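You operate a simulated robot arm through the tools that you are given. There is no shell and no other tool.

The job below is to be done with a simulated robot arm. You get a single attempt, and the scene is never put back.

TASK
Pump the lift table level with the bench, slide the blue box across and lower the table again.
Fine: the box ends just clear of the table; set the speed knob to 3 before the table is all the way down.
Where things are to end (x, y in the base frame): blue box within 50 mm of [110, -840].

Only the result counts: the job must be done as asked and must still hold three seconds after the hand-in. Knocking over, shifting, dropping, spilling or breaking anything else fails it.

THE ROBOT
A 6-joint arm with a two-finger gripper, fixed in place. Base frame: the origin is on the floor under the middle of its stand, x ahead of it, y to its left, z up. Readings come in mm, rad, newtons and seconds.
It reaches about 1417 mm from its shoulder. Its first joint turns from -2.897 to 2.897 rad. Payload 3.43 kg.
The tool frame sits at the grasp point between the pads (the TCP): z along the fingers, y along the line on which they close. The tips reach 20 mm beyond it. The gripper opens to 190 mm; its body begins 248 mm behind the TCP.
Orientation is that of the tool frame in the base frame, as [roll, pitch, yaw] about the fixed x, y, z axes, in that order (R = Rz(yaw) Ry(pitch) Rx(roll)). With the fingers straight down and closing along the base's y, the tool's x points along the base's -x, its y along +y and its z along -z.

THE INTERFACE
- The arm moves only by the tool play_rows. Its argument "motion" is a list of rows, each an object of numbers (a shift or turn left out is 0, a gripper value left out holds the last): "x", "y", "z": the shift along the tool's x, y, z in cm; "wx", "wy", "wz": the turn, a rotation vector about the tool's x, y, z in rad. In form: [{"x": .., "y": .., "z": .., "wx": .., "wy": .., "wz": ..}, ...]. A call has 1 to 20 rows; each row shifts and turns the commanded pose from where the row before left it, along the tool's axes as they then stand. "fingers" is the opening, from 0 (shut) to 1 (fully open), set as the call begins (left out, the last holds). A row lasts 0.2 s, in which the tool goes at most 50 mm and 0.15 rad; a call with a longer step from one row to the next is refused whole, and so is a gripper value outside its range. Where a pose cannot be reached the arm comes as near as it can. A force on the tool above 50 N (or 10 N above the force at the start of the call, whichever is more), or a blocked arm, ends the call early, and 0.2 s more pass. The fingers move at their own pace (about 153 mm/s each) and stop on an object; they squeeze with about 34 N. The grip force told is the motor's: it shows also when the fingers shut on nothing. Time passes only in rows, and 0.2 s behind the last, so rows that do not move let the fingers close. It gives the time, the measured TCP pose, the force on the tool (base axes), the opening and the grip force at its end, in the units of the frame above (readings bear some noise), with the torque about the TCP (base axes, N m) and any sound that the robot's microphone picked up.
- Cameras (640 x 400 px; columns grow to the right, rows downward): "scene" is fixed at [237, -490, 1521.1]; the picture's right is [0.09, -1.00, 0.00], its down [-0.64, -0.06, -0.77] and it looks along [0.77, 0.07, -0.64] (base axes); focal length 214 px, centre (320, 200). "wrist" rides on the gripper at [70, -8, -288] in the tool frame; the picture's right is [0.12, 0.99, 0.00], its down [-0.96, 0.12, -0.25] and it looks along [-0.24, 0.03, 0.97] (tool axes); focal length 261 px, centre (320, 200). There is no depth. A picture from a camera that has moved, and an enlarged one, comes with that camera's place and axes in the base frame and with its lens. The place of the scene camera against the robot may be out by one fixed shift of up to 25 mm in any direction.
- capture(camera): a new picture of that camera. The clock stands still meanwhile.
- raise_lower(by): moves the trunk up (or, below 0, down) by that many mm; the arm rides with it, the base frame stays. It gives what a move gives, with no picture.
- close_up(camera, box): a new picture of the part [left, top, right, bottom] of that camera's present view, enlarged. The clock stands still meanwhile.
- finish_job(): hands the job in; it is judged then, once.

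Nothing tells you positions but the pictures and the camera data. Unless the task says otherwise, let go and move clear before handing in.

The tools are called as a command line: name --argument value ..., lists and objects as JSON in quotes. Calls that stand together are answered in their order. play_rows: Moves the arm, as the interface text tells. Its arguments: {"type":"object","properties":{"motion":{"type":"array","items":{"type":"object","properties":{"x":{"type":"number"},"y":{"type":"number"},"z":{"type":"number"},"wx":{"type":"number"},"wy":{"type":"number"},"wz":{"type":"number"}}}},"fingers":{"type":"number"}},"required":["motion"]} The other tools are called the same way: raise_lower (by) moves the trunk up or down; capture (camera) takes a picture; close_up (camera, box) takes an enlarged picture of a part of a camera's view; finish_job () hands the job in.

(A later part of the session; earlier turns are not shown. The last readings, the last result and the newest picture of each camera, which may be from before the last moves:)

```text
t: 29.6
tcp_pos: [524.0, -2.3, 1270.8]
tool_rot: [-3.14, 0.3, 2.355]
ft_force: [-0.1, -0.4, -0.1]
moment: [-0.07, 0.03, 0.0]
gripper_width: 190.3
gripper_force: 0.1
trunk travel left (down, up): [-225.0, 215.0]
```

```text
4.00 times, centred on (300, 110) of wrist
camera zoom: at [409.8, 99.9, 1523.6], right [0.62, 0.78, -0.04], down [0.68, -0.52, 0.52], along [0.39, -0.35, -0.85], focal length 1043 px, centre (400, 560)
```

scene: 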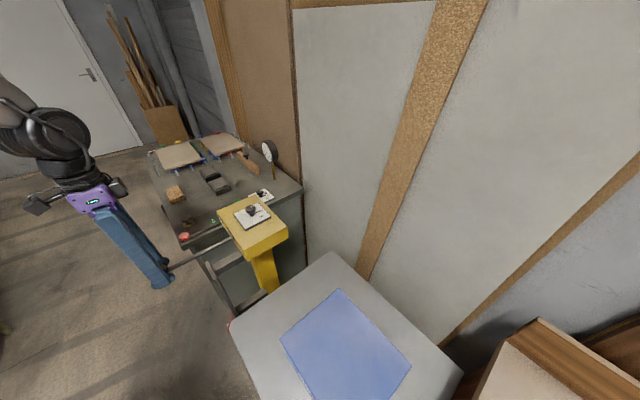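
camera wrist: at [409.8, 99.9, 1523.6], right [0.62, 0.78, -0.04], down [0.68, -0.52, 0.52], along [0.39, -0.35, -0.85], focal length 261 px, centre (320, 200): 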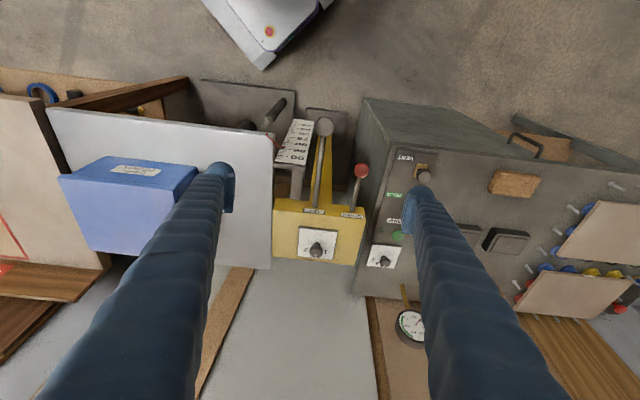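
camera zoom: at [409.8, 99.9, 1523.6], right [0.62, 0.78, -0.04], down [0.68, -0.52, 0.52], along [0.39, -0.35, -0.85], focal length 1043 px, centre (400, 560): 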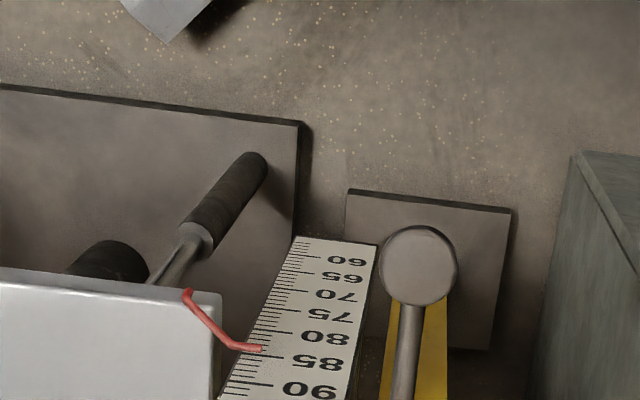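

The pointer reads about 83.5 cm. Now I'll go over to the bench with fingers shut, to touch its top and get its height.

play_rows --motion '[{"wy": 0.1}, {"wy": 0.1}, {"wy": 0.1}]' --fingers 0.0

play_rows --motion '[{"x": -1.65, "y": -4.48}, {"x": -1.65, "y": -4.48}, {"x": -1.65, "y": -4.48}, {"x": -1.65, "y": -4.48}, {"x": -1.65, "y": -4.48}, {"x": -1.65, "y": -4.48}, {"x": -1.65, "y": -4.48}, {"x": -1.65, "y": -4.48}, {"x": -1.65, "y": -4.48}, {"x": -1.65, "y": -4.48}, {"x": -1.65, "y": -4.48}, {"x": -1.65, "y": -4.48}, {"x": -1.65, "y": -4.48}, {"x": -1.65, "y": -4.48}, {"x": -1.65, "y": -4.48}, {"x": -1.65, "y": -4.48}, {"x": -1.65, "y": -4.48}, {"x": -1.65, "y": -4.48}]'

capture --camera "wrist"

capture --camera "scene"

```text
t: 30.4
tcp_pos: [524.8, -2.6, 1270.5]
tool_rot: [-3.141, -0.005, 2.354]
ft_force: [0.6, -0.5, 0.1]
moment: [0.02, 0.07, 0.0]
gripper_width: 0.2
gripper_force: 34.3
trunk travel left (down, up): [-225.0, 215.0]
```

```text
t: 34.2
tcp_pos: [161.1, -783.3, 1268.2]
tool_rot: [3.141, -0.002, 2.354]
ft_force: [0.2, -0.6, -1.1]
moment: [0.05, -0.01, 0.03]
gripper_width: 0.0
gripper_force: 33.8
trunk travel left (down, up): [-225.0, 215.0]
```

```text
taken
camera wrist: at [105.1, -739.5, 1555.2], right [0.62, 0.79, 0.0], down [0.76, -0.6, 0.25], along [0.19, -0.15, -0.97], focal length 261 px, centre (320, 200)
```

wrist: 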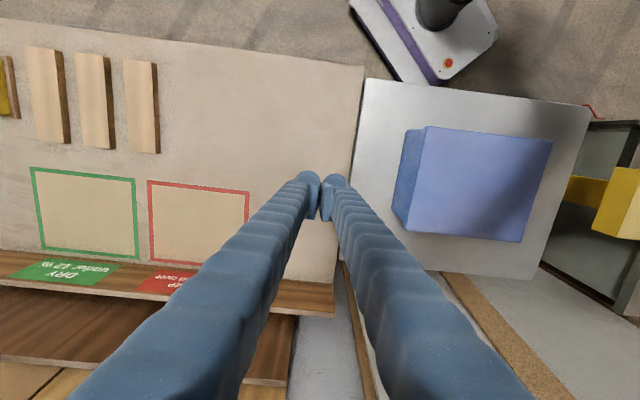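

```text
taken
```

scene: 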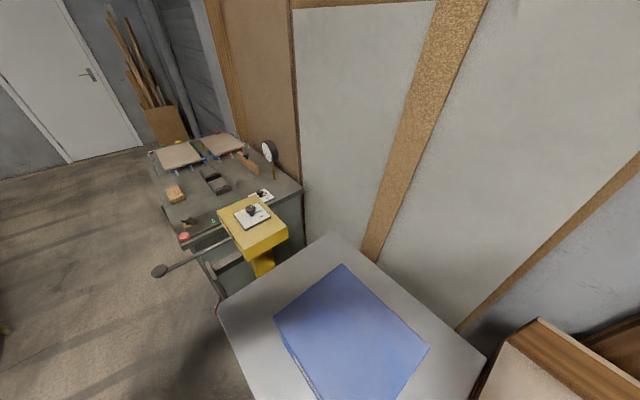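

The bench top below is free; the target spot shows as empty beige surface next to the table edge. I'll lower the shut fingertips toward the bench at about (161, −783).

play_rows --motion '[{"z": 4.4}, {"z": 4.4}, {"z": 4.4}, {"z": 4.4}, {"z": 4.4}, {"z": 4.4}, {"z": 4.4}, {}]'

capture --camera "wrist"

```text
t: 36.0
tcp_pos: [164.3, -782.0, 962.3]
tool_rot: [-3.141, 0.001, 2.355]
ft_force: [0.4, 0.0, -0.1]
moment: [0.06, 0.01, -0.01]
gripper_width: 0.0
gripper_force: 33.7
trunk travel left (down, up): [-225.0, 215.0]
```

```text
taken
camera wrist: at [107.5, -737.5, 1249.9], right [0.62, 0.79, 0.0], down [0.76, -0.6, 0.25], along [0.19, -0.15, -0.97], focal length 261 px, centre (320, 200)
```

wrist: 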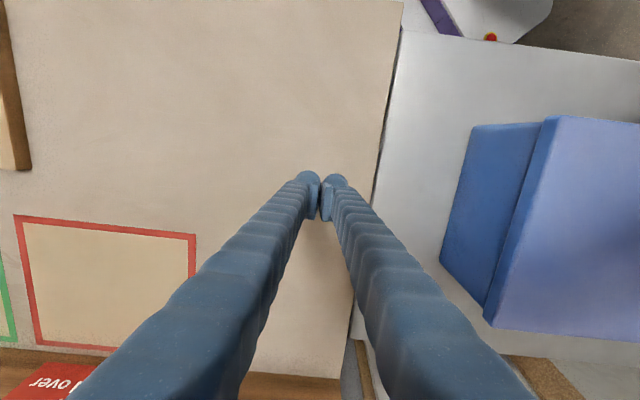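

Clear bench below the fingertips. I'll go down slowly to feel for contact.

play_rows --motion '[{"z": 0.5}, {"z": 0.5}, {"z": 0.5}, {"z": 0.5}, {"z": 0.5}, {"z": 0.5}, {"z": 0.3}, {"z": 0.3}, {"z": 0.3}]'

```text
t: 38.0
tcp_pos: [163.8, -783.1, 923.7]
tool_rot: [3.141, 0.001, 2.354]
ft_force: [1.6, 0.1, 0.2]
moment: [-0.01, 0.0, -0.02]
gripper_width: 0.0
gripper_force: 34.1
trunk travel left (down, up): [-225.0, 215.0]
```

play_rows --motion '[{"z": 0.2}, {"z": 0.2}, {"z": 0.2}, {"z": 0.2}, {"z": 0.2}]'

```text
t: 39.2
tcp_pos: [164.1, -782.8, 914.4]
tool_rot: [3.141, 0.0, 2.354]
ft_force: [0.0, 0.5, 0.4]
moment: [0.01, -0.03, 0.0]
gripper_width: 0.0
gripper_force: 33.0
trunk travel left (down, up): [-225.0, 215.0]
```

No contact yet at TCP z 914 (tips 894). I'll go on in 2 mm steps.

play_rows --motion '[{"z": 0.2}, {"z": 0.2}, {}]'

play_rows --motion '[{"z": 0.2}, {"z": 0.2}, {}]'

play_rows --motion '[{"z": 0.2}, {}]'

```text
t: 40.0
tcp_pos: [162.4, -782.4, 909.2]
tool_rot: [-3.141, -0.001, 2.354]
ft_force: [-0.3, 0.5, 0.3]
moment: [-0.01, -0.02, 0.01]
gripper_width: 0.0
gripper_force: 34.2
trunk travel left (down, up): [-225.0, 215.0]
```

```text
t: 40.8
tcp_pos: [162.3, -783.3, 904.9]
tool_rot: [3.14, 0.0, 2.355]
ft_force: [-1.3, -0.2, -0.4]
moment: [0.0, 0.01, -0.02]
gripper_width: 0.0
gripper_force: 34.3
trunk travel left (down, up): [-225.0, 215.0]
```

```text
t: 41.4
tcp_pos: [162.3, -781.8, 903.9]
tool_rot: [-3.141, -0.002, 2.355]
ft_force: [-0.6, 0.9, -0.3]
moment: [0.02, 0.0, 0.0]
gripper_width: 0.0
gripper_force: 33.7
trunk travel left (down, up): [-225.0, 215.0]
```

play_rows --motion '[{"z": 0.2}, {"z": 0.1}, {}]'

play_rows --motion '[{"z": 0.2}, {"z": 0.1}, {}]'

play_rows --motion '[{"z": 0.2}, {"z": 0.1}, {}]'

```text
t: 42.2
tcp_pos: [162.4, -783.5, 900.9]
tool_rot: [-3.141, -0.003, 2.354]
ft_force: [0.7, 0.6, 0.6]
moment: [-0.04, -0.03, 0.0]
gripper_width: 0.0
gripper_force: 34.4
trunk travel left (down, up): [-225.0, 215.0]
```

```text
t: 43.0
tcp_pos: [162.1, -782.6, 899.6]
tool_rot: [-3.14, 0.002, 2.355]
ft_force: [-1.8, -3.3, 21.2]
moment: [-0.02, 0.07, 0.03]
gripper_width: 0.0
gripper_force: 34.3
trunk travel left (down, up): [-225.0, 215.0]
```

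```text
t: 43.7
tcp_pos: [162.3, -783.1, 897.5]
tool_rot: [-3.139, 0.007, 2.356]
ft_force: [-3.1, 9.7, 18.1]
moment: [0.27, 0.03, 0.02]
gripper_width: 0.0
gripper_force: 34.4
trunk travel left (down, up): [-225.0, 215.0]
stopped in row 3: the force on the tool passed its limit at 51 N (the readings are from after the stop); the commanded pose is now the measured one
```

Contact: the bench top is at z ≈ 880 (tip contact at TCP ≈ 900). Now I'll lift, move over to the strip of table between bench and box, and touch the table top the same way.

play_rows --motion '[{"z": -3.0}, {"z": -3.0}, {"y": 3.7}, {"y": 3.7}, {"y": 3.7}, {}]'

capture --camera "wrist"

```text
t: 45.1
tcp_pos: [241.5, -706.6, 957.2]
tool_rot: [-3.139, 0.003, 2.355]
ft_force: [1.0, 0.1, 0.3]
moment: [-0.02, -0.01, 0.02]
gripper_width: 0.1
gripper_force: 34.2
trunk travel left (down, up): [-225.0, 215.0]
```

```text
taken
camera wrist: at [185.7, -661.4, 1244.0], right [0.62, 0.79, 0.0], down [0.76, -0.6, 0.25], along [0.19, -0.16, -0.97], focal length 261 px, centre (320, 200)
```

wrist: 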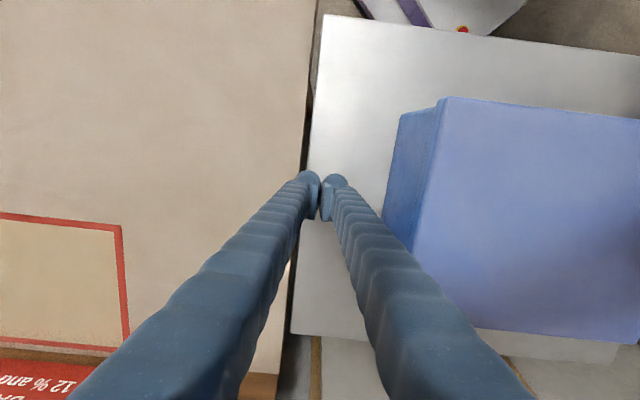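

I'm a bit close to the bench edge, so I'll shift 3 cm toward the box before descending.

play_rows --motion '[{"y": 3.0}, {"z": 2.5}, {"z": 2.5}, {"z": 1.5}, {"z": 1.0}, {}]'

play_rows --motion '[{"z": 0.3}, {"z": 0.3}, {}]'

play_rows --motion '[{"z": 0.2}, {"z": 0.1}, {}]'

```text
t: 46.5
tcp_pos: [263.2, -685.7, 882.2]
tool_rot: [-3.139, 0.004, 2.356]
ft_force: [-0.3, -0.8, -0.4]
moment: [0.03, -0.02, 0.01]
gripper_width: 0.2
gripper_force: 33.9
trunk travel left (down, up): [-225.0, 215.0]
```

```text
t: 47.3
tcp_pos: [261.5, -684.2, 877.8]
tool_rot: [-3.138, 0.005, 2.353]
ft_force: [0.0, 0.2, 4.0]
moment: [0.06, -0.01, 0.01]
gripper_width: 5.9
gripper_force: 34.5
trunk travel left (down, up): [-225.0, 215.0]
```

```text
t: 48.1
tcp_pos: [263.7, -684.9, 876.1]
tool_rot: [-3.136, 0.008, 2.354]
ft_force: [2.1, 1.4, 47.2]
moment: [0.27, 0.05, 0.0]
gripper_width: 6.1
gripper_force: 33.8
trunk travel left (down, up): [-225.0, 215.0]
```

Contact at TCP ≈ 877, but the opening changed to 6 mm, which is odd. I'll look before doing anything else.

capture --camera "wrist"

close_up --camera "wrist" --box '[250, 130, 390, 230]'

close_up --camera "scene" --box '[200, 200, 500, 400]'

```text
taken
camera wrist: at [205.9, -638.2, 1163.3], right [0.62, 0.79, -0.01], down [0.76, -0.6, 0.26], along [0.2, -0.16, -0.97], focal length 261 px, centre (320, 200)
```

wrist: 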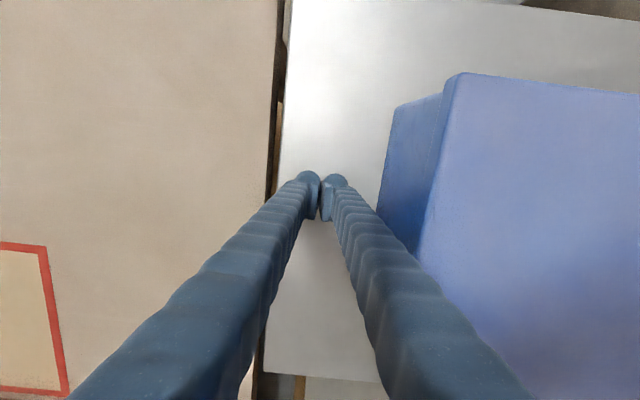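

```text
4.00 times, centred on (320, 180) of wrist
camera zoom: at [205.9, -638.2, 1163.3], right [0.62, 0.79, -0.01], down [0.76, -0.6, 0.26], along [0.2, -0.16, -0.97], focal length 1043 px, centre (320, 280)
```

zoom: 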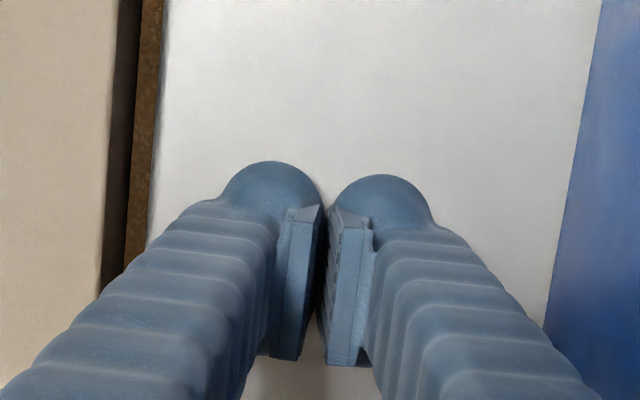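

```text
2.00 times, centred on (350, 300) of scene
camera zoom: at [237.0, -490.0, 1521.1], right [0.09, -1.0, 0.0], down [-0.64, -0.06, -0.77], along [0.77, 0.07, -0.64], focal length 429 px, centre (260, 0)
```

zoom: 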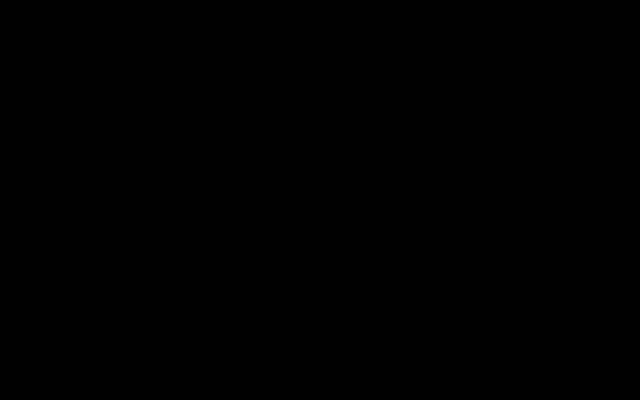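

The fingers rest on the table top, so it is at about z 857; the bench is at 880, so about 23 mm more is needed (roughly half a stroke). I'll lift off and take a good picture of the box on the way.

play_rows --motion '[{"z": -4.0}, {"z": -4.0}, {"z": -4.5}, {"z": -4.5}, {"z": -4.5}, {"z": -4.5}, {"z": -4.5}, {"z": -4.5}, {"z": -4.5}, {}]' --fingers 1.0

capture --camera "wrist"

close_up --camera "wrist" --box '[240, 60, 560, 300]'

```text
t: 50.3
tcp_pos: [261.8, -682.7, 1267.7]
tool_rot: [-3.138, 0.005, 2.355]
ft_force: [-0.6, 0.0, -0.4]
moment: [-0.05, -0.03, 0.01]
gripper_width: 189.8
gripper_force: 0.1
trunk travel left (down, up): [-225.0, 215.0]
```

```text
taken
camera wrist: at [205.4, -637.5, 1554.8], right [0.62, 0.79, 0.0], down [0.76, -0.6, 0.25], along [0.19, -0.16, -0.97], focal length 261 px, centre (320, 200)
```

wrist: 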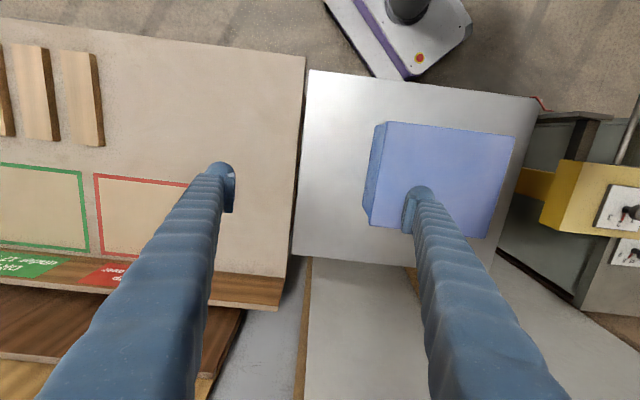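

```text
1.67 times, centred on (400, 180) of wrist
camera zoom: at [205.4, -637.5, 1554.8], right [0.62, 0.79, 0.0], down [0.76, -0.6, 0.25], along [0.19, -0.16, -0.97], focal length 434 px, centre (187, 233)
```

zoom: 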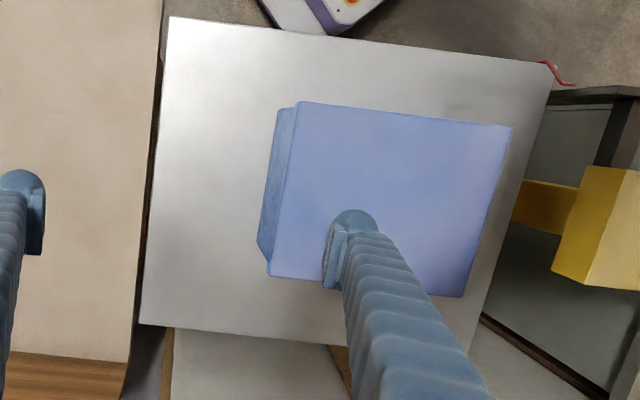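

The box is about 261 × 220 × 162 mm; I see it got nudged about 5 cm toward the pump when I opened the fingers, but it is still square and well on the table. I'll now return to the UP lever for the last half stroke.

play_rows --motion '[{"x": 1.836, "y": 4.158}, {"x": 1.836, "y": 4.158}, {"x": 1.836, "y": 4.158}, {"x": 1.836, "y": 4.158}, {"x": 1.836, "y": 4.158}, {"x": 1.836, "y": 4.158}, {"x": 1.836, "y": 4.158}, {"x": 1.836, "y": 4.158}, {"x": 1.836, "y": 4.158}, {"x": 1.836, "y": 4.158}, {"x": 1.836, "y": 4.158}, {"x": 1.836, "y": 4.158}, {"x": 1.836, "y": 4.158}, {"x": 1.836, "y": 4.158}, {"x": 1.836, "y": 4.158}, {"x": 1.836, "y": 4.158}, {}]' --fingers 0.5

close_up --camera "scene" --box '[200, 220, 500, 400]'

close_up --camera "scene" --box '[205, 290, 245, 315]'

close_up --camera "scene" --box '[460, 340, 524, 380]'

close_up --camera "scene" --box '[300, 220, 364, 260]'

```text
t: 53.9
tcp_pos: [523.5, -5.3, 1263.3]
tool_rot: [-3.139, 0.005, 2.353]
ft_force: [0.6, 0.5, 0.4]
moment: [-0.08, -0.06, -0.01]
gripper_width: 95.1
gripper_force: 0.0
trunk travel left (down, up): [-225.0, 215.0]
```

```text
2.13 times, centred on (350, 310) of scene
camera zoom: at [237.0, -490.0, 1521.1], right [0.09, -1.0, 0.0], down [-0.64, -0.06, -0.77], along [0.77, 0.07, -0.64], focal length 458 px, centre (256, -35)
```

zoom: 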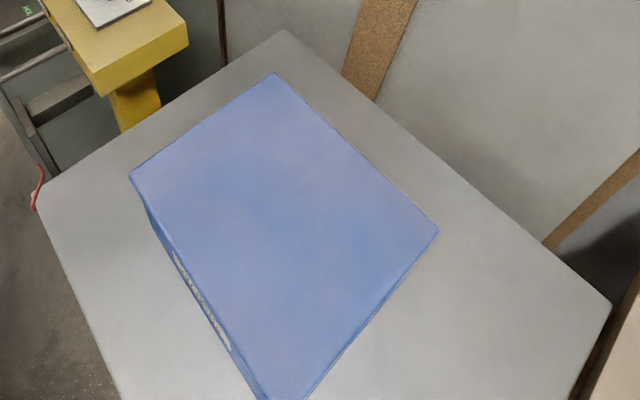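

```text
16.00 times, centred on (225, 302) of scene
camera zoom: at [237.0, -490.0, 1521.1], right [0.09, -1.0, 0.0], down [-0.64, -0.06, -0.77], along [0.77, 0.07, -0.64], focal length 3432 px, centre (1840, -1440)
```

zoom: 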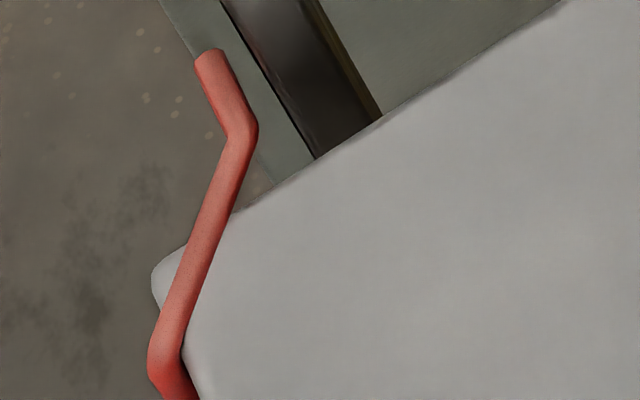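

```text
10.00 times, centred on (492, 360) of scene
camera zoom: at [237.0, -490.0, 1521.1], right [0.09, -1.0, 0.0], down [-0.64, -0.06, -0.77], along [0.77, 0.07, -0.64], focal length 2145 px, centre (-1400, -1400)
```

zoom: 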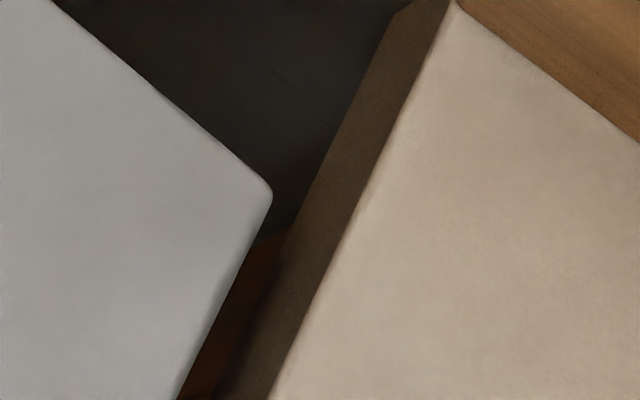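

```text
10.00 times, centred on (332, 240) of scene
camera zoom: at [237.0, -490.0, 1521.1], right [0.09, -1.0, 0.0], down [-0.64, -0.06, -0.77], along [0.77, 0.07, -0.64], focal length 2145 px, centre (200, -200)
```

zoom: 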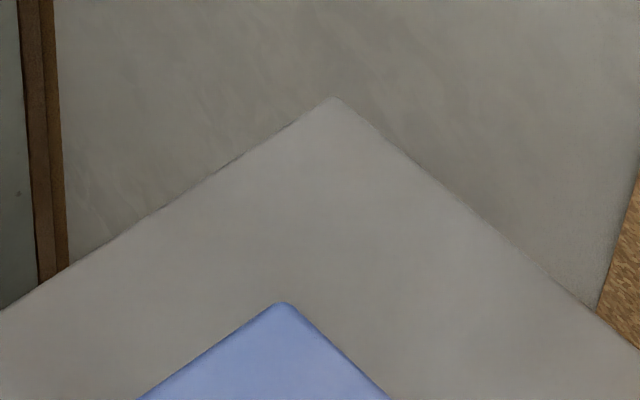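

Both corners give precise height references (corner A must move up about 39 px in the 10× view for +23 mm). I'll descend on the ball and grip it again.

play_rows --motion '[{"z": 4.3}, {"z": 4.3}, {"z": 4.3}, {"z": 4.3}, {"z": 4.3}, {"z": 4.3}, {"z": 3.4}, {}]'

play_rows --motion '[{}, {}, {}, {}]' --fingers 0.0

play_rows --motion '[{"z": 1.0, "x": -0.03}, {"z": 1.0, "x": -0.07}, {"z": 1.0, "x": -0.11}, {"z": 0.6, "x": -0.09}, {}]'

close_up --camera "scene" --box '[300, 220, 364, 260]'

close_up --camera "scene" --box '[460, 340, 524, 380]'

```text
t: 55.7
tcp_pos: [525.8, -6.7, 973.9]
tool_rot: [-3.138, 0.005, 2.353]
ft_force: [0.4, -0.1, 0.7]
moment: [0.0, 0.02, 0.03]
gripper_width: 94.9
gripper_force: 0.0
trunk travel left (down, up): [-225.0, 215.0]
```

```text
t: 56.7
tcp_pos: [526.6, -5.9, 972.4]
tool_rot: [-3.139, 0.002, 2.353]
ft_force: [10.2, 18.2, -5.0]
moment: [0.08, -0.12, -0.08]
gripper_width: 38.7
gripper_force: 45.3
trunk travel left (down, up): [-225.0, 215.0]
```

```text
t: 57.9
tcp_pos: [528.9, -8.6, 934.7]
tool_rot: [-3.135, 0.004, 2.355]
ft_force: [6.7, 18.8, 4.5]
moment: [-0.24, -0.4, 0.02]
gripper_width: 37.8
gripper_force: 44.7
trunk travel left (down, up): [-225.0, 215.0]
```

```text
10.00 times, centred on (332, 240) of scene
camera zoom: at [237.0, -490.0, 1521.1], right [0.09, -1.0, 0.0], down [-0.64, -0.06, -0.77], along [0.77, 0.07, -0.64], focal length 2145 px, centre (200, -200)
```

zoom: 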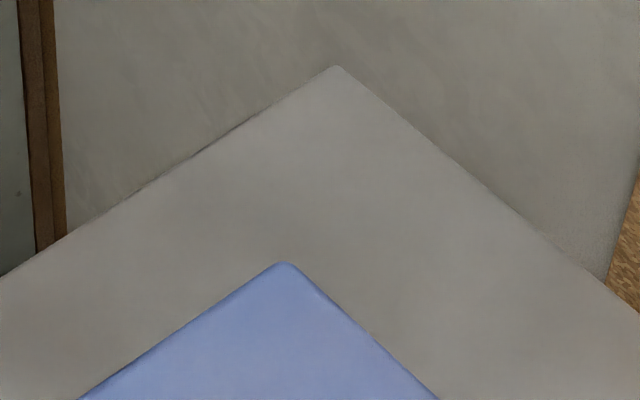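

```text
10.00 times, centred on (492, 360) of scene
camera zoom: at [237.0, -490.0, 1521.1], right [0.09, -1.0, 0.0], down [-0.64, -0.06, -0.77], along [0.77, 0.07, -0.64], focal length 2145 px, centre (-1400, -1400)
```

zoom: 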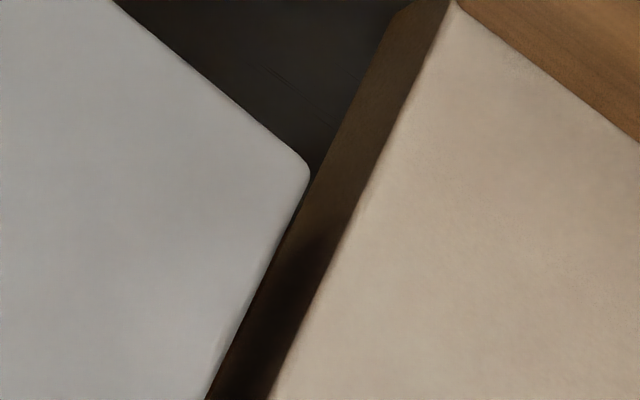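

Risen about 19 mm. I'll press about 8 mm further for the remaining 4 mm.

play_rows --motion '[{"z": 0.5, "x": -0.09}, {"z": 0.35, "x": -0.07}, {}]'

close_up --camera "scene" --box '[300, 220, 364, 260]'

close_up --camera "scene" --box '[460, 340, 524, 380]'

```text
t: 58.7
tcp_pos: [530.3, -9.5, 927.7]
tool_rot: [-3.137, 0.004, 2.354]
ft_force: [8.0, 11.2, 8.5]
moment: [-0.7, -0.77, -0.01]
gripper_width: 37.7
gripper_force: 45.1
trunk travel left (down, up): [-225.0, 215.0]
```

```text
10.00 times, centred on (332, 240) of scene
camera zoom: at [237.0, -490.0, 1521.1], right [0.09, -1.0, 0.0], down [-0.64, -0.06, -0.77], along [0.77, 0.07, -0.64], focal length 2145 px, centre (200, -200)
```

zoom: 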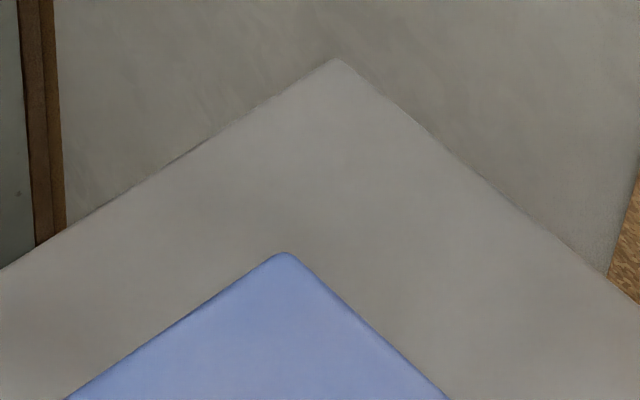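

```text
10.00 times, centred on (492, 360) of scene
camera zoom: at [237.0, -490.0, 1521.1], right [0.09, -1.0, 0.0], down [-0.64, -0.06, -0.77], along [0.77, 0.07, -0.64], focal length 2145 px, centre (-1400, -1400)
```

zoom: 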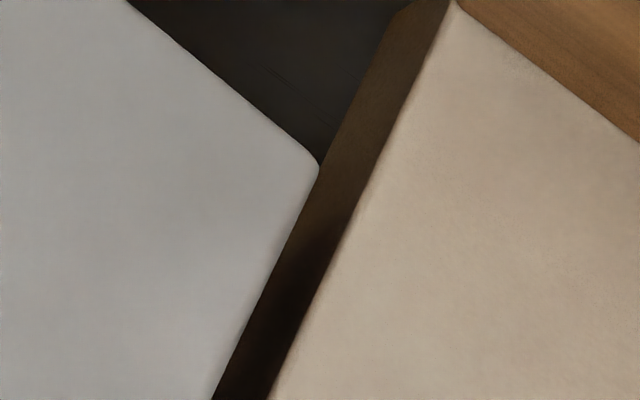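

Corner A now sits at about row 58, i.e. table ≈ 880. I'll bring the lever back to its rest position and release it there.

play_rows --motion '[{"z": -1.2, "x": 0.2}, {"z": -1.2, "x": 0.14}, {"z": -1.1, "x": 0.09}, {"z": -0.9, "x": 0.03}, {}]'

play_rows --motion '[{}, {}, {"z": -3.0}, {"z": -4.5}, {"z": -4.5}, {"z": -4.5}, {}]' --fingers 0.5

close_up --camera "scene" --box '[300, 220, 364, 260]'

close_up --camera "scene" --box '[140, 190, 300, 290]'

```text
t: 59.9
tcp_pos: [527.1, -6.5, 971.7]
tool_rot: [-3.137, -0.001, 2.353]
ft_force: [4.7, -13.8, -8.7]
moment: [0.03, 0.12, 0.05]
gripper_width: 37.9
gripper_force: 44.8
trunk travel left (down, up): [-225.0, 215.0]
```

```text
t: 61.5
tcp_pos: [526.6, -4.6, 1138.2]
tool_rot: [-3.137, 0.003, 2.354]
ft_force: [0.0, 0.5, 0.5]
moment: [-0.02, 0.04, -0.03]
gripper_width: 94.8
gripper_force: 0.0
trunk travel left (down, up): [-225.0, 215.0]
```

```text
10.00 times, centred on (332, 240) of scene
camera zoom: at [237.0, -490.0, 1521.1], right [0.09, -1.0, 0.0], down [-0.64, -0.06, -0.77], along [0.77, 0.07, -0.64], focal length 2145 px, centre (200, -200)
```

zoom: 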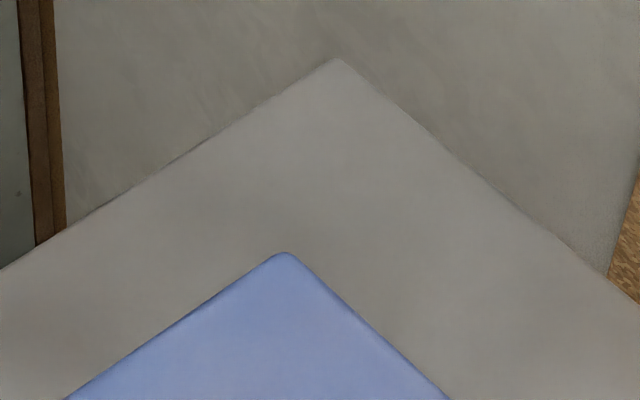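

```text
4.00 times, centred on (220, 240) of scene
camera zoom: at [237.0, -490.0, 1521.1], right [0.09, -1.0, 0.0], down [-0.64, -0.06, -0.77], along [0.77, 0.07, -0.64], focal length 858 px, centre (720, 40)
```

zoom: 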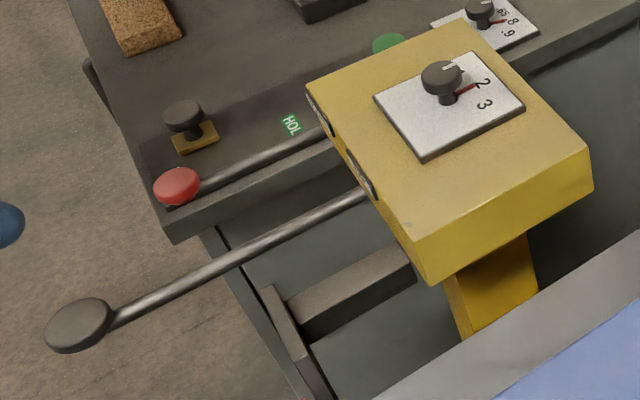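

The table holds at the new height and the lever rests up. Now I'll go behind the box (pump side), turn the hand 90° so both fingers can push the trailing face squarely, and look before descending.

play_rows --motion '[{"x": -3.64, "y": -2.864}, {"x": -3.64, "y": -2.864}, {"x": -3.64, "y": -2.864}, {"x": -3.64, "y": -2.864}, {"x": -3.64, "y": -2.864}, {"x": -3.64, "y": -2.864}, {"x": -3.64, "y": -2.864}, {"x": -3.64, "y": -2.864}]' --fingers 0.79

play_rows --motion '[{"wz": -0.131}, {"wz": -0.131}, {"wz": -0.131}, {"wz": -0.131}, {"wz": -0.131}, {"wz": -0.131}, {"wz": -0.131}, {"wz": -0.131}, {"wz": -0.131}, {"wz": -0.131}, {"wz": -0.131}, {"wz": -0.131}, {}]'

capture --camera "wrist"

capture --camera "scene"

```text
t: 63.3
tcp_pos: [570.4, -375.4, 1138.2]
tool_rot: [-3.138, 0.005, 2.358]
ft_force: [0.0, 0.8, 1.2]
moment: [0.0, -0.02, 0.01]
gripper_width: 150.4
gripper_force: 0.1
trunk travel left (down, up): [-225.0, 215.0]
```

```text
t: 66.1
tcp_pos: [570.1, -374.0, 1138.4]
tool_rot: [-3.137, -0.004, -2.354]
ft_force: [0.5, -0.5, -0.2]
moment: [0.03, 0.03, -0.03]
gripper_width: 150.0
gripper_force: 0.1
trunk travel left (down, up): [-225.0, 215.0]
```

```text
taken
camera wrist: at [525.7, -427.8, 1426.0], right [-0.79, 0.62, 0.0], down [0.6, 0.76, 0.24], along [0.15, 0.19, -0.97], focal length 261 px, centre (320, 200)
```

wrist: 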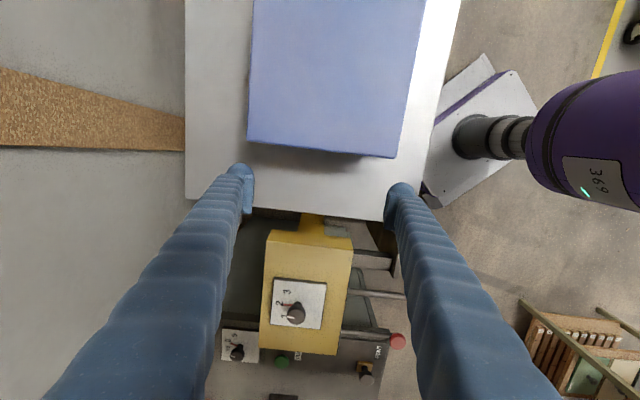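

```text
taken
```

scene: 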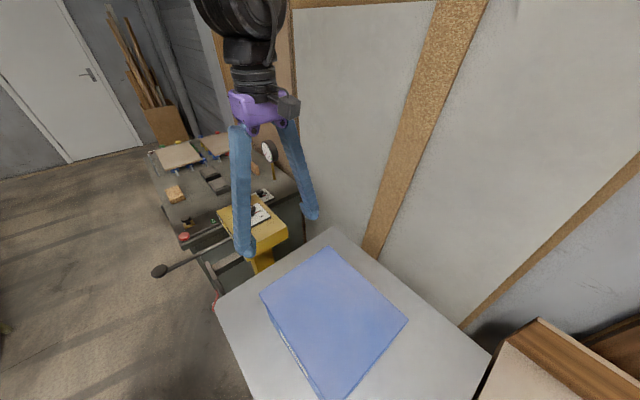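

The hand is lined up behind the box, with about 45 mm to its trailing face. I'll descend and touch the table top here to confirm its height.

play_rows --motion '[{"z": 4.2}, {"z": 4.2}, {"z": 4.2}, {"z": 4.2}, {"z": 4.0}, {"z": 0.8}, {"z": 0.5}, {"z": 0.4}, {}]'

play_rows --motion '[{"z": 0.2}, {"z": 0.2}, {}]'

play_rows --motion '[{"z": 0.2}, {}]'

```text
t: 68.1
tcp_pos: [569.5, -373.4, 913.7]
tool_rot: [-3.138, -0.004, -2.357]
ft_force: [-0.2, 0.4, 0.3]
moment: [-0.01, -0.01, -0.02]
gripper_width: 150.0
gripper_force: 0.1
trunk travel left (down, up): [-225.0, 215.0]
```

```text
t: 68.9
tcp_pos: [570.9, -374.5, 910.9]
tool_rot: [-3.137, -0.003, -2.355]
ft_force: [0.0, -0.4, 0.0]
moment: [0.01, 0.0, 0.03]
gripper_width: 150.2
gripper_force: 0.0
trunk travel left (down, up): [-225.0, 215.0]
```

```text
t: 69.5
tcp_pos: [569.5, -374.7, 909.5]
tool_rot: [-3.139, -0.004, -2.356]
ft_force: [0.6, -0.3, -0.5]
moment: [0.01, 0.02, 0.01]
gripper_width: 150.2
gripper_force: 0.0
trunk travel left (down, up): [-225.0, 215.0]
```

play_rows --motion '[{"z": 0.2}, {"z": 0.2}, {}]'

play_rows --motion '[{"z": 0.15}, {}]'

play_rows --motion '[{"z": 0.15}, {}]'

play_rows --motion '[{"z": 0.15}, {}]'

```text
t: 70.3
tcp_pos: [570.6, -373.1, 904.0]
tool_rot: [-3.138, -0.004, -2.356]
ft_force: [-0.4, 0.3, -0.9]
moment: [0.0, 0.02, 0.0]
gripper_width: 150.0
gripper_force: 0.0
trunk travel left (down, up): [-225.0, 215.0]
```

```text
t: 70.9
tcp_pos: [570.3, -374.1, 903.5]
tool_rot: [-3.137, -0.003, -2.357]
ft_force: [-0.1, -0.1, -0.5]
moment: [0.01, 0.01, 0.02]
gripper_width: 149.9
gripper_force: 0.0
trunk travel left (down, up): [-225.0, 215.0]
```

```text
t: 71.5
tcp_pos: [570.1, -373.9, 902.0]
tool_rot: [-3.138, -0.004, -2.357]
ft_force: [0.2, 0.4, -0.3]
moment: [-0.01, -0.01, -0.01]
gripper_width: 150.2
gripper_force: 0.0
trunk travel left (down, up): [-225.0, 215.0]
```

```text
t: 72.1
tcp_pos: [569.8, -374.9, 900.1]
tool_rot: [-3.136, -0.003, -2.356]
ft_force: [0.2, -0.8, 0.1]
moment: [0.02, 0.03, 0.03]
gripper_width: 149.9
gripper_force: 0.2
trunk travel left (down, up): [-225.0, 215.0]
```

play_rows --motion '[{"z": 0.1}, {}]'

play_rows --motion '[{"z": 0.1}, {}]'

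play_rows --motion '[{"z": 0.1}, {}]'

play_rows --motion '[{"z": 0.1}, {}]'

```text
t: 72.7
tcp_pos: [570.1, -373.6, 898.3]
tool_rot: [-3.138, -0.004, -2.356]
ft_force: [-0.2, 0.5, -0.6]
moment: [0.0, -0.04, 0.04]
gripper_width: 150.1
gripper_force: 0.1
trunk travel left (down, up): [-225.0, 215.0]
```

```text
t: 73.3
tcp_pos: [569.9, -375.6, 897.5]
tool_rot: [-3.137, -0.003, -2.356]
ft_force: [0.4, 0.8, 0.2]
moment: [-0.01, 0.02, -0.02]
gripper_width: 149.8
gripper_force: 0.1
trunk travel left (down, up): [-225.0, 215.0]
```

```text
t: 73.9
tcp_pos: [570.5, -374.1, 895.8]
tool_rot: [-3.137, -0.002, -2.355]
ft_force: [0.0, 0.1, -0.2]
moment: [0.01, -0.02, 0.0]
gripper_width: 150.0
gripper_force: 0.1
trunk travel left (down, up): [-225.0, 215.0]
```

```text
t: 74.5
tcp_pos: [569.3, -374.0, 895.0]
tool_rot: [-3.138, -0.004, -2.357]
ft_force: [-0.4, -0.4, 0.7]
moment: [0.02, -0.02, 0.03]
gripper_width: 150.2
gripper_force: 0.1
trunk travel left (down, up): [-225.0, 215.0]
```

play_rows --motion '[{"z": 0.15}, {}]'

play_rows --motion '[{"z": 0.15}, {}]'

play_rows --motion '[{"z": 0.15}, {}]'

play_rows --motion '[{"z": 0.15}, {}]'

```text
t: 75.1
tcp_pos: [570.0, -374.2, 895.2]
tool_rot: [-3.138, -0.002, -2.357]
ft_force: [-1.5, -1.4, 4.6]
moment: [0.29, 0.26, 0.05]
gripper_width: 150.6
gripper_force: 0.2
trunk travel left (down, up): [-225.0, 215.0]
```

```text
t: 75.7
tcp_pos: [571.4, -375.9, 895.1]
tool_rot: [-3.133, -0.004, -2.356]
ft_force: [3.4, -3.6, 30.8]
moment: [1.85, 1.83, 0.08]
gripper_width: 151.1
gripper_force: 1.1
trunk travel left (down, up): [-225.0, 215.0]
```

```text
t: 76.2
tcp_pos: [570.8, -375.2, 894.8]
tool_rot: [-3.132, -0.002, -2.356]
ft_force: [-2.3, 0.0, 16.1]
moment: [1.11, 1.13, 0.15]
gripper_width: 153.5
gripper_force: 2.6
trunk travel left (down, up): [-225.0, 215.0]
stopped in row 2: the force on the tool passed its limit at 52 N (the readings are from after the stop); the commanded pose is now the measured one
```

```text
t: 76.8
tcp_pos: [571.2, -375.4, 895.0]
tool_rot: [-3.131, -0.002, -2.357]
ft_force: [-2.3, -4.7, 40.7]
moment: [2.46, 2.49, 0.44]
gripper_width: 153.8
gripper_force: 3.5
trunk travel left (down, up): [-225.0, 215.0]
```

Contact here is at TCP ≈ 895 (table ≈ 875), a bit lower than expected compared with the bench's 880. To compare like with like, I'll lift over the box and touch the front strip of the table and then the bench with the same open-finger posture.

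play_rows --motion '[{"z": -4.3, "wx": -0.009}, {"z": -4.3}, {"z": -4.3}, {"z": -4.3}, {"z": -4.6}, {}]'

play_rows --motion '[{"x": 4.3}, {"x": 4.3}, {"x": 4.3}, {"x": 4.3}, {"x": 4.3}, {"x": 4.3}, {"x": 4.3}, {"x": 4.3}, {"x": 4.3}, {"x": 4.3}, {}]'

capture --camera "wrist"

```text
t: 78.2
tcp_pos: [573.5, -373.0, 1109.1]
tool_rot: [3.14, -0.004, -2.357]
ft_force: [0.3, -0.3, -0.2]
moment: [-0.06, 0.04, 0.02]
gripper_width: 149.7
gripper_force: 0.0
trunk travel left (down, up): [-225.0, 215.0]
```

```text
t: 80.6
tcp_pos: [267.5, -676.2, 1110.5]
tool_rot: [3.139, -0.003, -2.356]
ft_force: [0.6, 0.4, -0.3]
moment: [0.06, 0.0, 0.0]
gripper_width: 150.0
gripper_force: 0.0
trunk travel left (down, up): [-225.0, 215.0]
```

```text
taken
camera wrist: at [223.3, -733.0, 1397.1], right [-0.79, 0.62, 0.0], down [0.6, 0.76, 0.25], along [0.15, 0.2, -0.97], focal length 261 px, centre (320, 200)
```

wrist: 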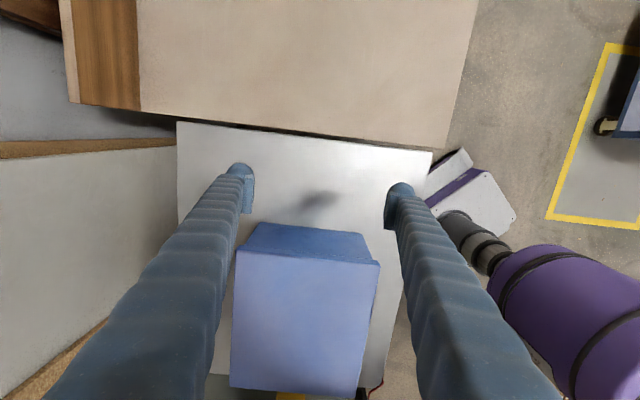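

I'm above the table's front strip. Descending to touch it.

play_rows --motion '[{"z": 4.3}, {"z": 4.3}, {"z": 4.3}, {"z": 4.3}, {"z": 2.0}, {"z": 0.8}, {"z": 0.6}, {}]'

play_rows --motion '[{"z": 0.2}, {"z": 0.15}, {}]'

play_rows --motion '[{"z": 0.15}, {}]'

play_rows --motion '[{"z": 0.15}, {}]'

```text
t: 82.4
tcp_pos: [268.7, -680.1, 904.8]
tool_rot: [3.139, -0.001, -2.356]
ft_force: [-0.7, 0.2, -0.7]
moment: [0.0, 0.01, 0.01]
gripper_width: 150.0
gripper_force: 0.0
trunk travel left (down, up): [-225.0, 215.0]
```

```text
t: 83.2
tcp_pos: [268.6, -679.7, 901.1]
tool_rot: [3.14, 0.0, -2.355]
ft_force: [-0.3, 0.0, 0.1]
moment: [0.0, -0.01, -0.02]
gripper_width: 150.2
gripper_force: 0.0
trunk travel left (down, up): [-225.0, 215.0]
```

```text
t: 83.8
tcp_pos: [268.5, -680.5, 899.6]
tool_rot: [3.14, -0.001, -2.355]
ft_force: [0.7, -0.5, 0.0]
moment: [0.0, -0.02, 0.03]
gripper_width: 150.1
gripper_force: 0.0
trunk travel left (down, up): [-225.0, 215.0]
```

```text
t: 84.4
tcp_pos: [267.1, -679.0, 897.6]
tool_rot: [3.139, -0.003, -2.357]
ft_force: [-0.3, 0.8, 0.1]
moment: [0.04, -0.02, -0.03]
gripper_width: 150.2
gripper_force: 0.0
trunk travel left (down, up): [-225.0, 215.0]
```

play_rows --motion '[{"z": 0.15}, {}]'

play_rows --motion '[{"z": 0.1}, {}]'

play_rows --motion '[{"z": 0.1}, {}]'

play_rows --motion '[{"z": 0.1}, {}]'

```text
t: 85.0
tcp_pos: [267.7, -679.2, 896.1]
tool_rot: [3.14, -0.003, -2.356]
ft_force: [-0.2, 0.6, -0.2]
moment: [0.02, -0.03, -0.02]
gripper_width: 150.3
gripper_force: 0.0
trunk travel left (down, up): [-225.0, 215.0]
```

```text
t: 85.6
tcp_pos: [268.0, -679.9, 896.0]
tool_rot: [3.139, -0.001, -2.357]
ft_force: [-0.5, -0.4, 0.1]
moment: [-0.01, 0.01, -0.01]
gripper_width: 150.3
gripper_force: 0.1
trunk travel left (down, up): [-225.0, 215.0]
```

```text
t: 86.2
tcp_pos: [267.2, -679.9, 895.0]
tool_rot: [3.14, -0.001, -2.355]
ft_force: [0.2, 0.2, 1.1]
moment: [0.0, 0.03, 0.03]
gripper_width: 150.3
gripper_force: 0.0
trunk travel left (down, up): [-225.0, 215.0]
```

```text
t: 86.8
tcp_pos: [268.6, -679.6, 894.7]
tool_rot: [3.139, -0.003, -2.355]
ft_force: [-0.9, 0.9, 1.9]
moment: [-0.08, -0.12, -0.03]
gripper_width: 149.7
gripper_force: 0.0
trunk travel left (down, up): [-225.0, 215.0]
```

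The table top is at TCP 894.7 here too. Now the bench, same posture.

play_rows --motion '[{"z": -3.0}, {"z": -1.0}, {"x": 4.0}, {"x": 4.0}, {"x": 4.0}, {"x": 4.0}, {"z": 2.0}, {"z": 0.6}, {}]'

play_rows --motion '[{"z": 0.3}, {"z": 0.2}, {}]'

play_rows --motion '[{"z": 0.1}, {}]'

play_rows --motion '[{"z": 0.1}, {}]'

play_rows --motion '[{"z": 0.1}, {}]'

```text
t: 88.8
tcp_pos: [154.3, -793.7, 908.3]
tool_rot: [3.14, -0.001, -2.356]
ft_force: [0.7, -0.1, -0.5]
moment: [-0.03, -0.02, 0.02]
gripper_width: 149.9
gripper_force: 0.1
trunk travel left (down, up): [-225.0, 215.0]
```

```text
t: 89.6
tcp_pos: [154.7, -792.4, 903.1]
tool_rot: [3.139, -0.002, -2.358]
ft_force: [-0.4, -0.1, -0.4]
moment: [0.04, -0.02, 0.01]
gripper_width: 150.2
gripper_force: 0.1
trunk travel left (down, up): [-225.0, 215.0]
```

```text
t: 90.2
tcp_pos: [155.3, -792.4, 903.0]
tool_rot: [3.141, 0.0, -2.357]
ft_force: [0.5, -0.3, -0.4]
moment: [-0.01, -0.03, -0.01]
gripper_width: 150.2
gripper_force: 0.1
trunk travel left (down, up): [-225.0, 215.0]
```

```text
t: 90.8
tcp_pos: [154.2, -794.2, 901.2]
tool_rot: [3.139, -0.002, -2.356]
ft_force: [-0.6, -0.1, 0.1]
moment: [-0.01, 0.01, -0.03]
gripper_width: 150.1
gripper_force: 0.0
trunk travel left (down, up): [-225.0, 215.0]
```

```text
t: 91.4
tcp_pos: [154.8, -793.8, 900.5]
tool_rot: [3.138, -0.001, -2.357]
ft_force: [0.2, 0.4, 0.5]
moment: [-0.01, -0.02, 0.01]
gripper_width: 150.2
gripper_force: 0.1
trunk travel left (down, up): [-225.0, 215.0]
```

play_rows --motion '[{"z": 0.1}, {}]'

play_rows --motion '[{"z": 0.1}, {}]'

play_rows --motion '[{"z": 0.1}, {}]'

```text
t: 92.0
tcp_pos: [153.0, -793.7, 898.8]
tool_rot: [3.14, 0.0, -2.356]
ft_force: [-0.3, 0.0, -0.5]
moment: [-0.04, 0.02, 0.02]
gripper_width: 149.9
gripper_force: 0.0
trunk travel left (down, up): [-225.0, 215.0]
```

```text
t: 92.6
tcp_pos: [154.2, -793.4, 898.0]
tool_rot: [3.139, -0.002, -2.357]
ft_force: [0.0, 0.6, 0.2]
moment: [0.01, 0.01, 0.01]
gripper_width: 150.1
gripper_force: 0.1
trunk travel left (down, up): [-225.0, 215.0]
```

```text
t: 93.2
tcp_pos: [153.4, -792.4, 898.0]
tool_rot: [3.139, -0.002, -2.355]
ft_force: [0.1, -0.3, 0.1]
moment: [0.0, 0.01, 0.03]
gripper_width: 150.0
gripper_force: 0.1
trunk travel left (down, up): [-225.0, 215.0]
```

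play_rows --motion '[{"z": 0.1}, {}]'

play_rows --motion '[{"z": 0.1}, {}]'

play_rows --motion '[{"z": 0.1}, {}]'

play_rows --motion '[{"z": 0.1}, {}]'

```text
t: 93.8
tcp_pos: [154.6, -792.5, 898.0]
tool_rot: [3.14, -0.001, -2.356]
ft_force: [-0.2, 0.5, 0.2]
moment: [-0.04, 0.06, -0.04]
gripper_width: 150.0
gripper_force: 0.1
trunk travel left (down, up): [-225.0, 215.0]
```

```text
t: 94.4
tcp_pos: [153.9, -792.0, 894.8]
tool_rot: [3.139, -0.003, -2.357]
ft_force: [-0.9, 0.3, 0.0]
moment: [0.02, -0.04, 0.0]
gripper_width: 150.1
gripper_force: 0.1
trunk travel left (down, up): [-225.0, 215.0]
```

```text
t: 95.0
tcp_pos: [154.7, -793.0, 893.5]
tool_rot: [3.14, -0.002, -2.357]
ft_force: [-0.2, 0.2, 0.1]
moment: [0.02, 0.01, -0.05]
gripper_width: 150.2
gripper_force: 0.1
trunk travel left (down, up): [-225.0, 215.0]
```

```text
t: 95.6
tcp_pos: [154.5, -794.5, 892.1]
tool_rot: [3.14, -0.001, -2.358]
ft_force: [0.6, 0.6, 1.2]
moment: [0.0, 0.01, -0.04]
gripper_width: 150.1
gripper_force: 0.0
trunk travel left (down, up): [-225.0, 215.0]
```

play_rows --motion '[{"z": 0.1}, {}]'

play_rows --motion '[{"z": 0.1}, {}]'

```text
t: 96.2
tcp_pos: [155.6, -792.7, 892.4]
tool_rot: [3.14, -0.004, -2.357]
ft_force: [1.7, 2.0, 8.3]
moment: [-0.45, -0.57, 0.28]
gripper_width: 150.4
gripper_force: 0.4
trunk travel left (down, up): [-225.0, 215.0]
```

```text
t: 96.8
tcp_pos: [153.2, -793.2, 891.7]
tool_rot: [-3.14, -0.005, -2.356]
ft_force: [2.4, 1.4, 19.4]
moment: [0.03, -0.08, 0.13]
gripper_width: 150.2
gripper_force: 0.6
trunk travel left (down, up): [-225.0, 215.0]
```

Like for like, the bench contact is at TCP ≈ 892.2 and the table at ≈ 894.7, so the table is about 2.5 mm above the bench: level enough and the right way round for sliding off. I'll return behind the box and lower the open fingers for pushing.

play_rows --motion '[{"z": -3.0}, {"z": -4.5}, {"z": -4.5}, {"z": -4.5}, {"z": -4.5}, {"z": -1.0}, {}]'

play_rows --motion '[{"x": -4.22}, {"x": -4.22}, {"x": -4.22}, {"x": -4.22}, {"x": -4.22}, {"x": -4.22}, {"x": -4.22}, {"x": -4.22}, {"x": -4.22}, {"x": -4.22}, {"x": -4.22}, {"x": -4.22}, {"x": -4.22}, {"x": -4.22}, {}]'

capture --camera "wrist"

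```text
t: 98.4
tcp_pos: [154.6, -791.3, 1110.2]
tool_rot: [3.14, 0.001, -2.356]
ft_force: [-1.0, -0.4, 0.0]
moment: [0.06, -0.02, 0.0]
gripper_width: 149.9
gripper_force: 0.0
trunk travel left (down, up): [-225.0, 215.0]
```

```text
t: 101.6
tcp_pos: [572.3, -374.9, 1109.1]
tool_rot: [3.14, -0.003, -2.355]
ft_force: [0.0, 0.6, 0.8]
moment: [-0.07, -0.01, 0.02]
gripper_width: 149.9
gripper_force: 0.1
trunk travel left (down, up): [-225.0, 215.0]
```

```text
taken
camera wrist: at [529.1, -430.4, 1396.6], right [-0.79, 0.62, 0.0], down [0.6, 0.76, 0.24], along [0.15, 0.19, -0.97], focal length 261 px, centre (320, 200)
```

wrist: 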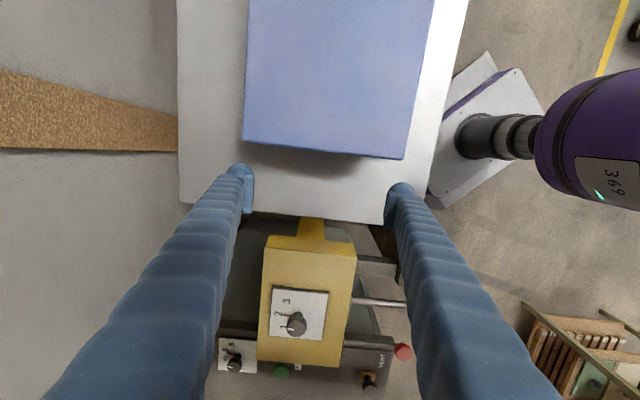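

Aligned behind the box. I'll descend to push height (tips about 13 mm above the table) and approach until contact.

play_rows --motion '[{"z": 4.3}, {"z": 4.3}, {"z": 4.3}, {"z": 4.3}, {"z": 2.9}, {}]'

play_rows --motion '[{"x": 1.0}, {"x": 1.0}, {"x": 0.7}, {"x": 0.7}, {"x": 0.7}, {}]'

capture --camera "wrist"

```text
t: 103.0
tcp_pos: [573.1, -376.6, 908.0]
tool_rot: [-3.141, -0.002, -2.355]
ft_force: [-0.7, 0.2, -0.5]
moment: [0.01, 0.03, 0.0]
gripper_width: 150.4
gripper_force: 0.1
trunk travel left (down, up): [-225.0, 215.0]
```

```text
t: 104.4
tcp_pos: [543.4, -404.1, 907.5]
tool_rot: [3.139, -0.005, -2.356]
ft_force: [4.8, 3.6, -0.9]
moment: [0.01, -0.08, -0.02]
gripper_width: 150.4
gripper_force: 0.1
trunk travel left (down, up): [-225.0, 215.0]
```

```text
taken
camera wrist: at [500.6, -459.8, 1195.8], right [-0.79, 0.62, 0.0], down [0.6, 0.76, 0.24], along [0.15, 0.19, -0.97], focal length 261 px, centre (320, 200)
```

wrist: 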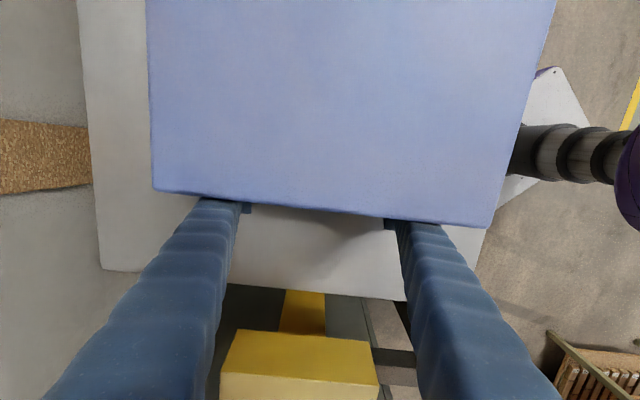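

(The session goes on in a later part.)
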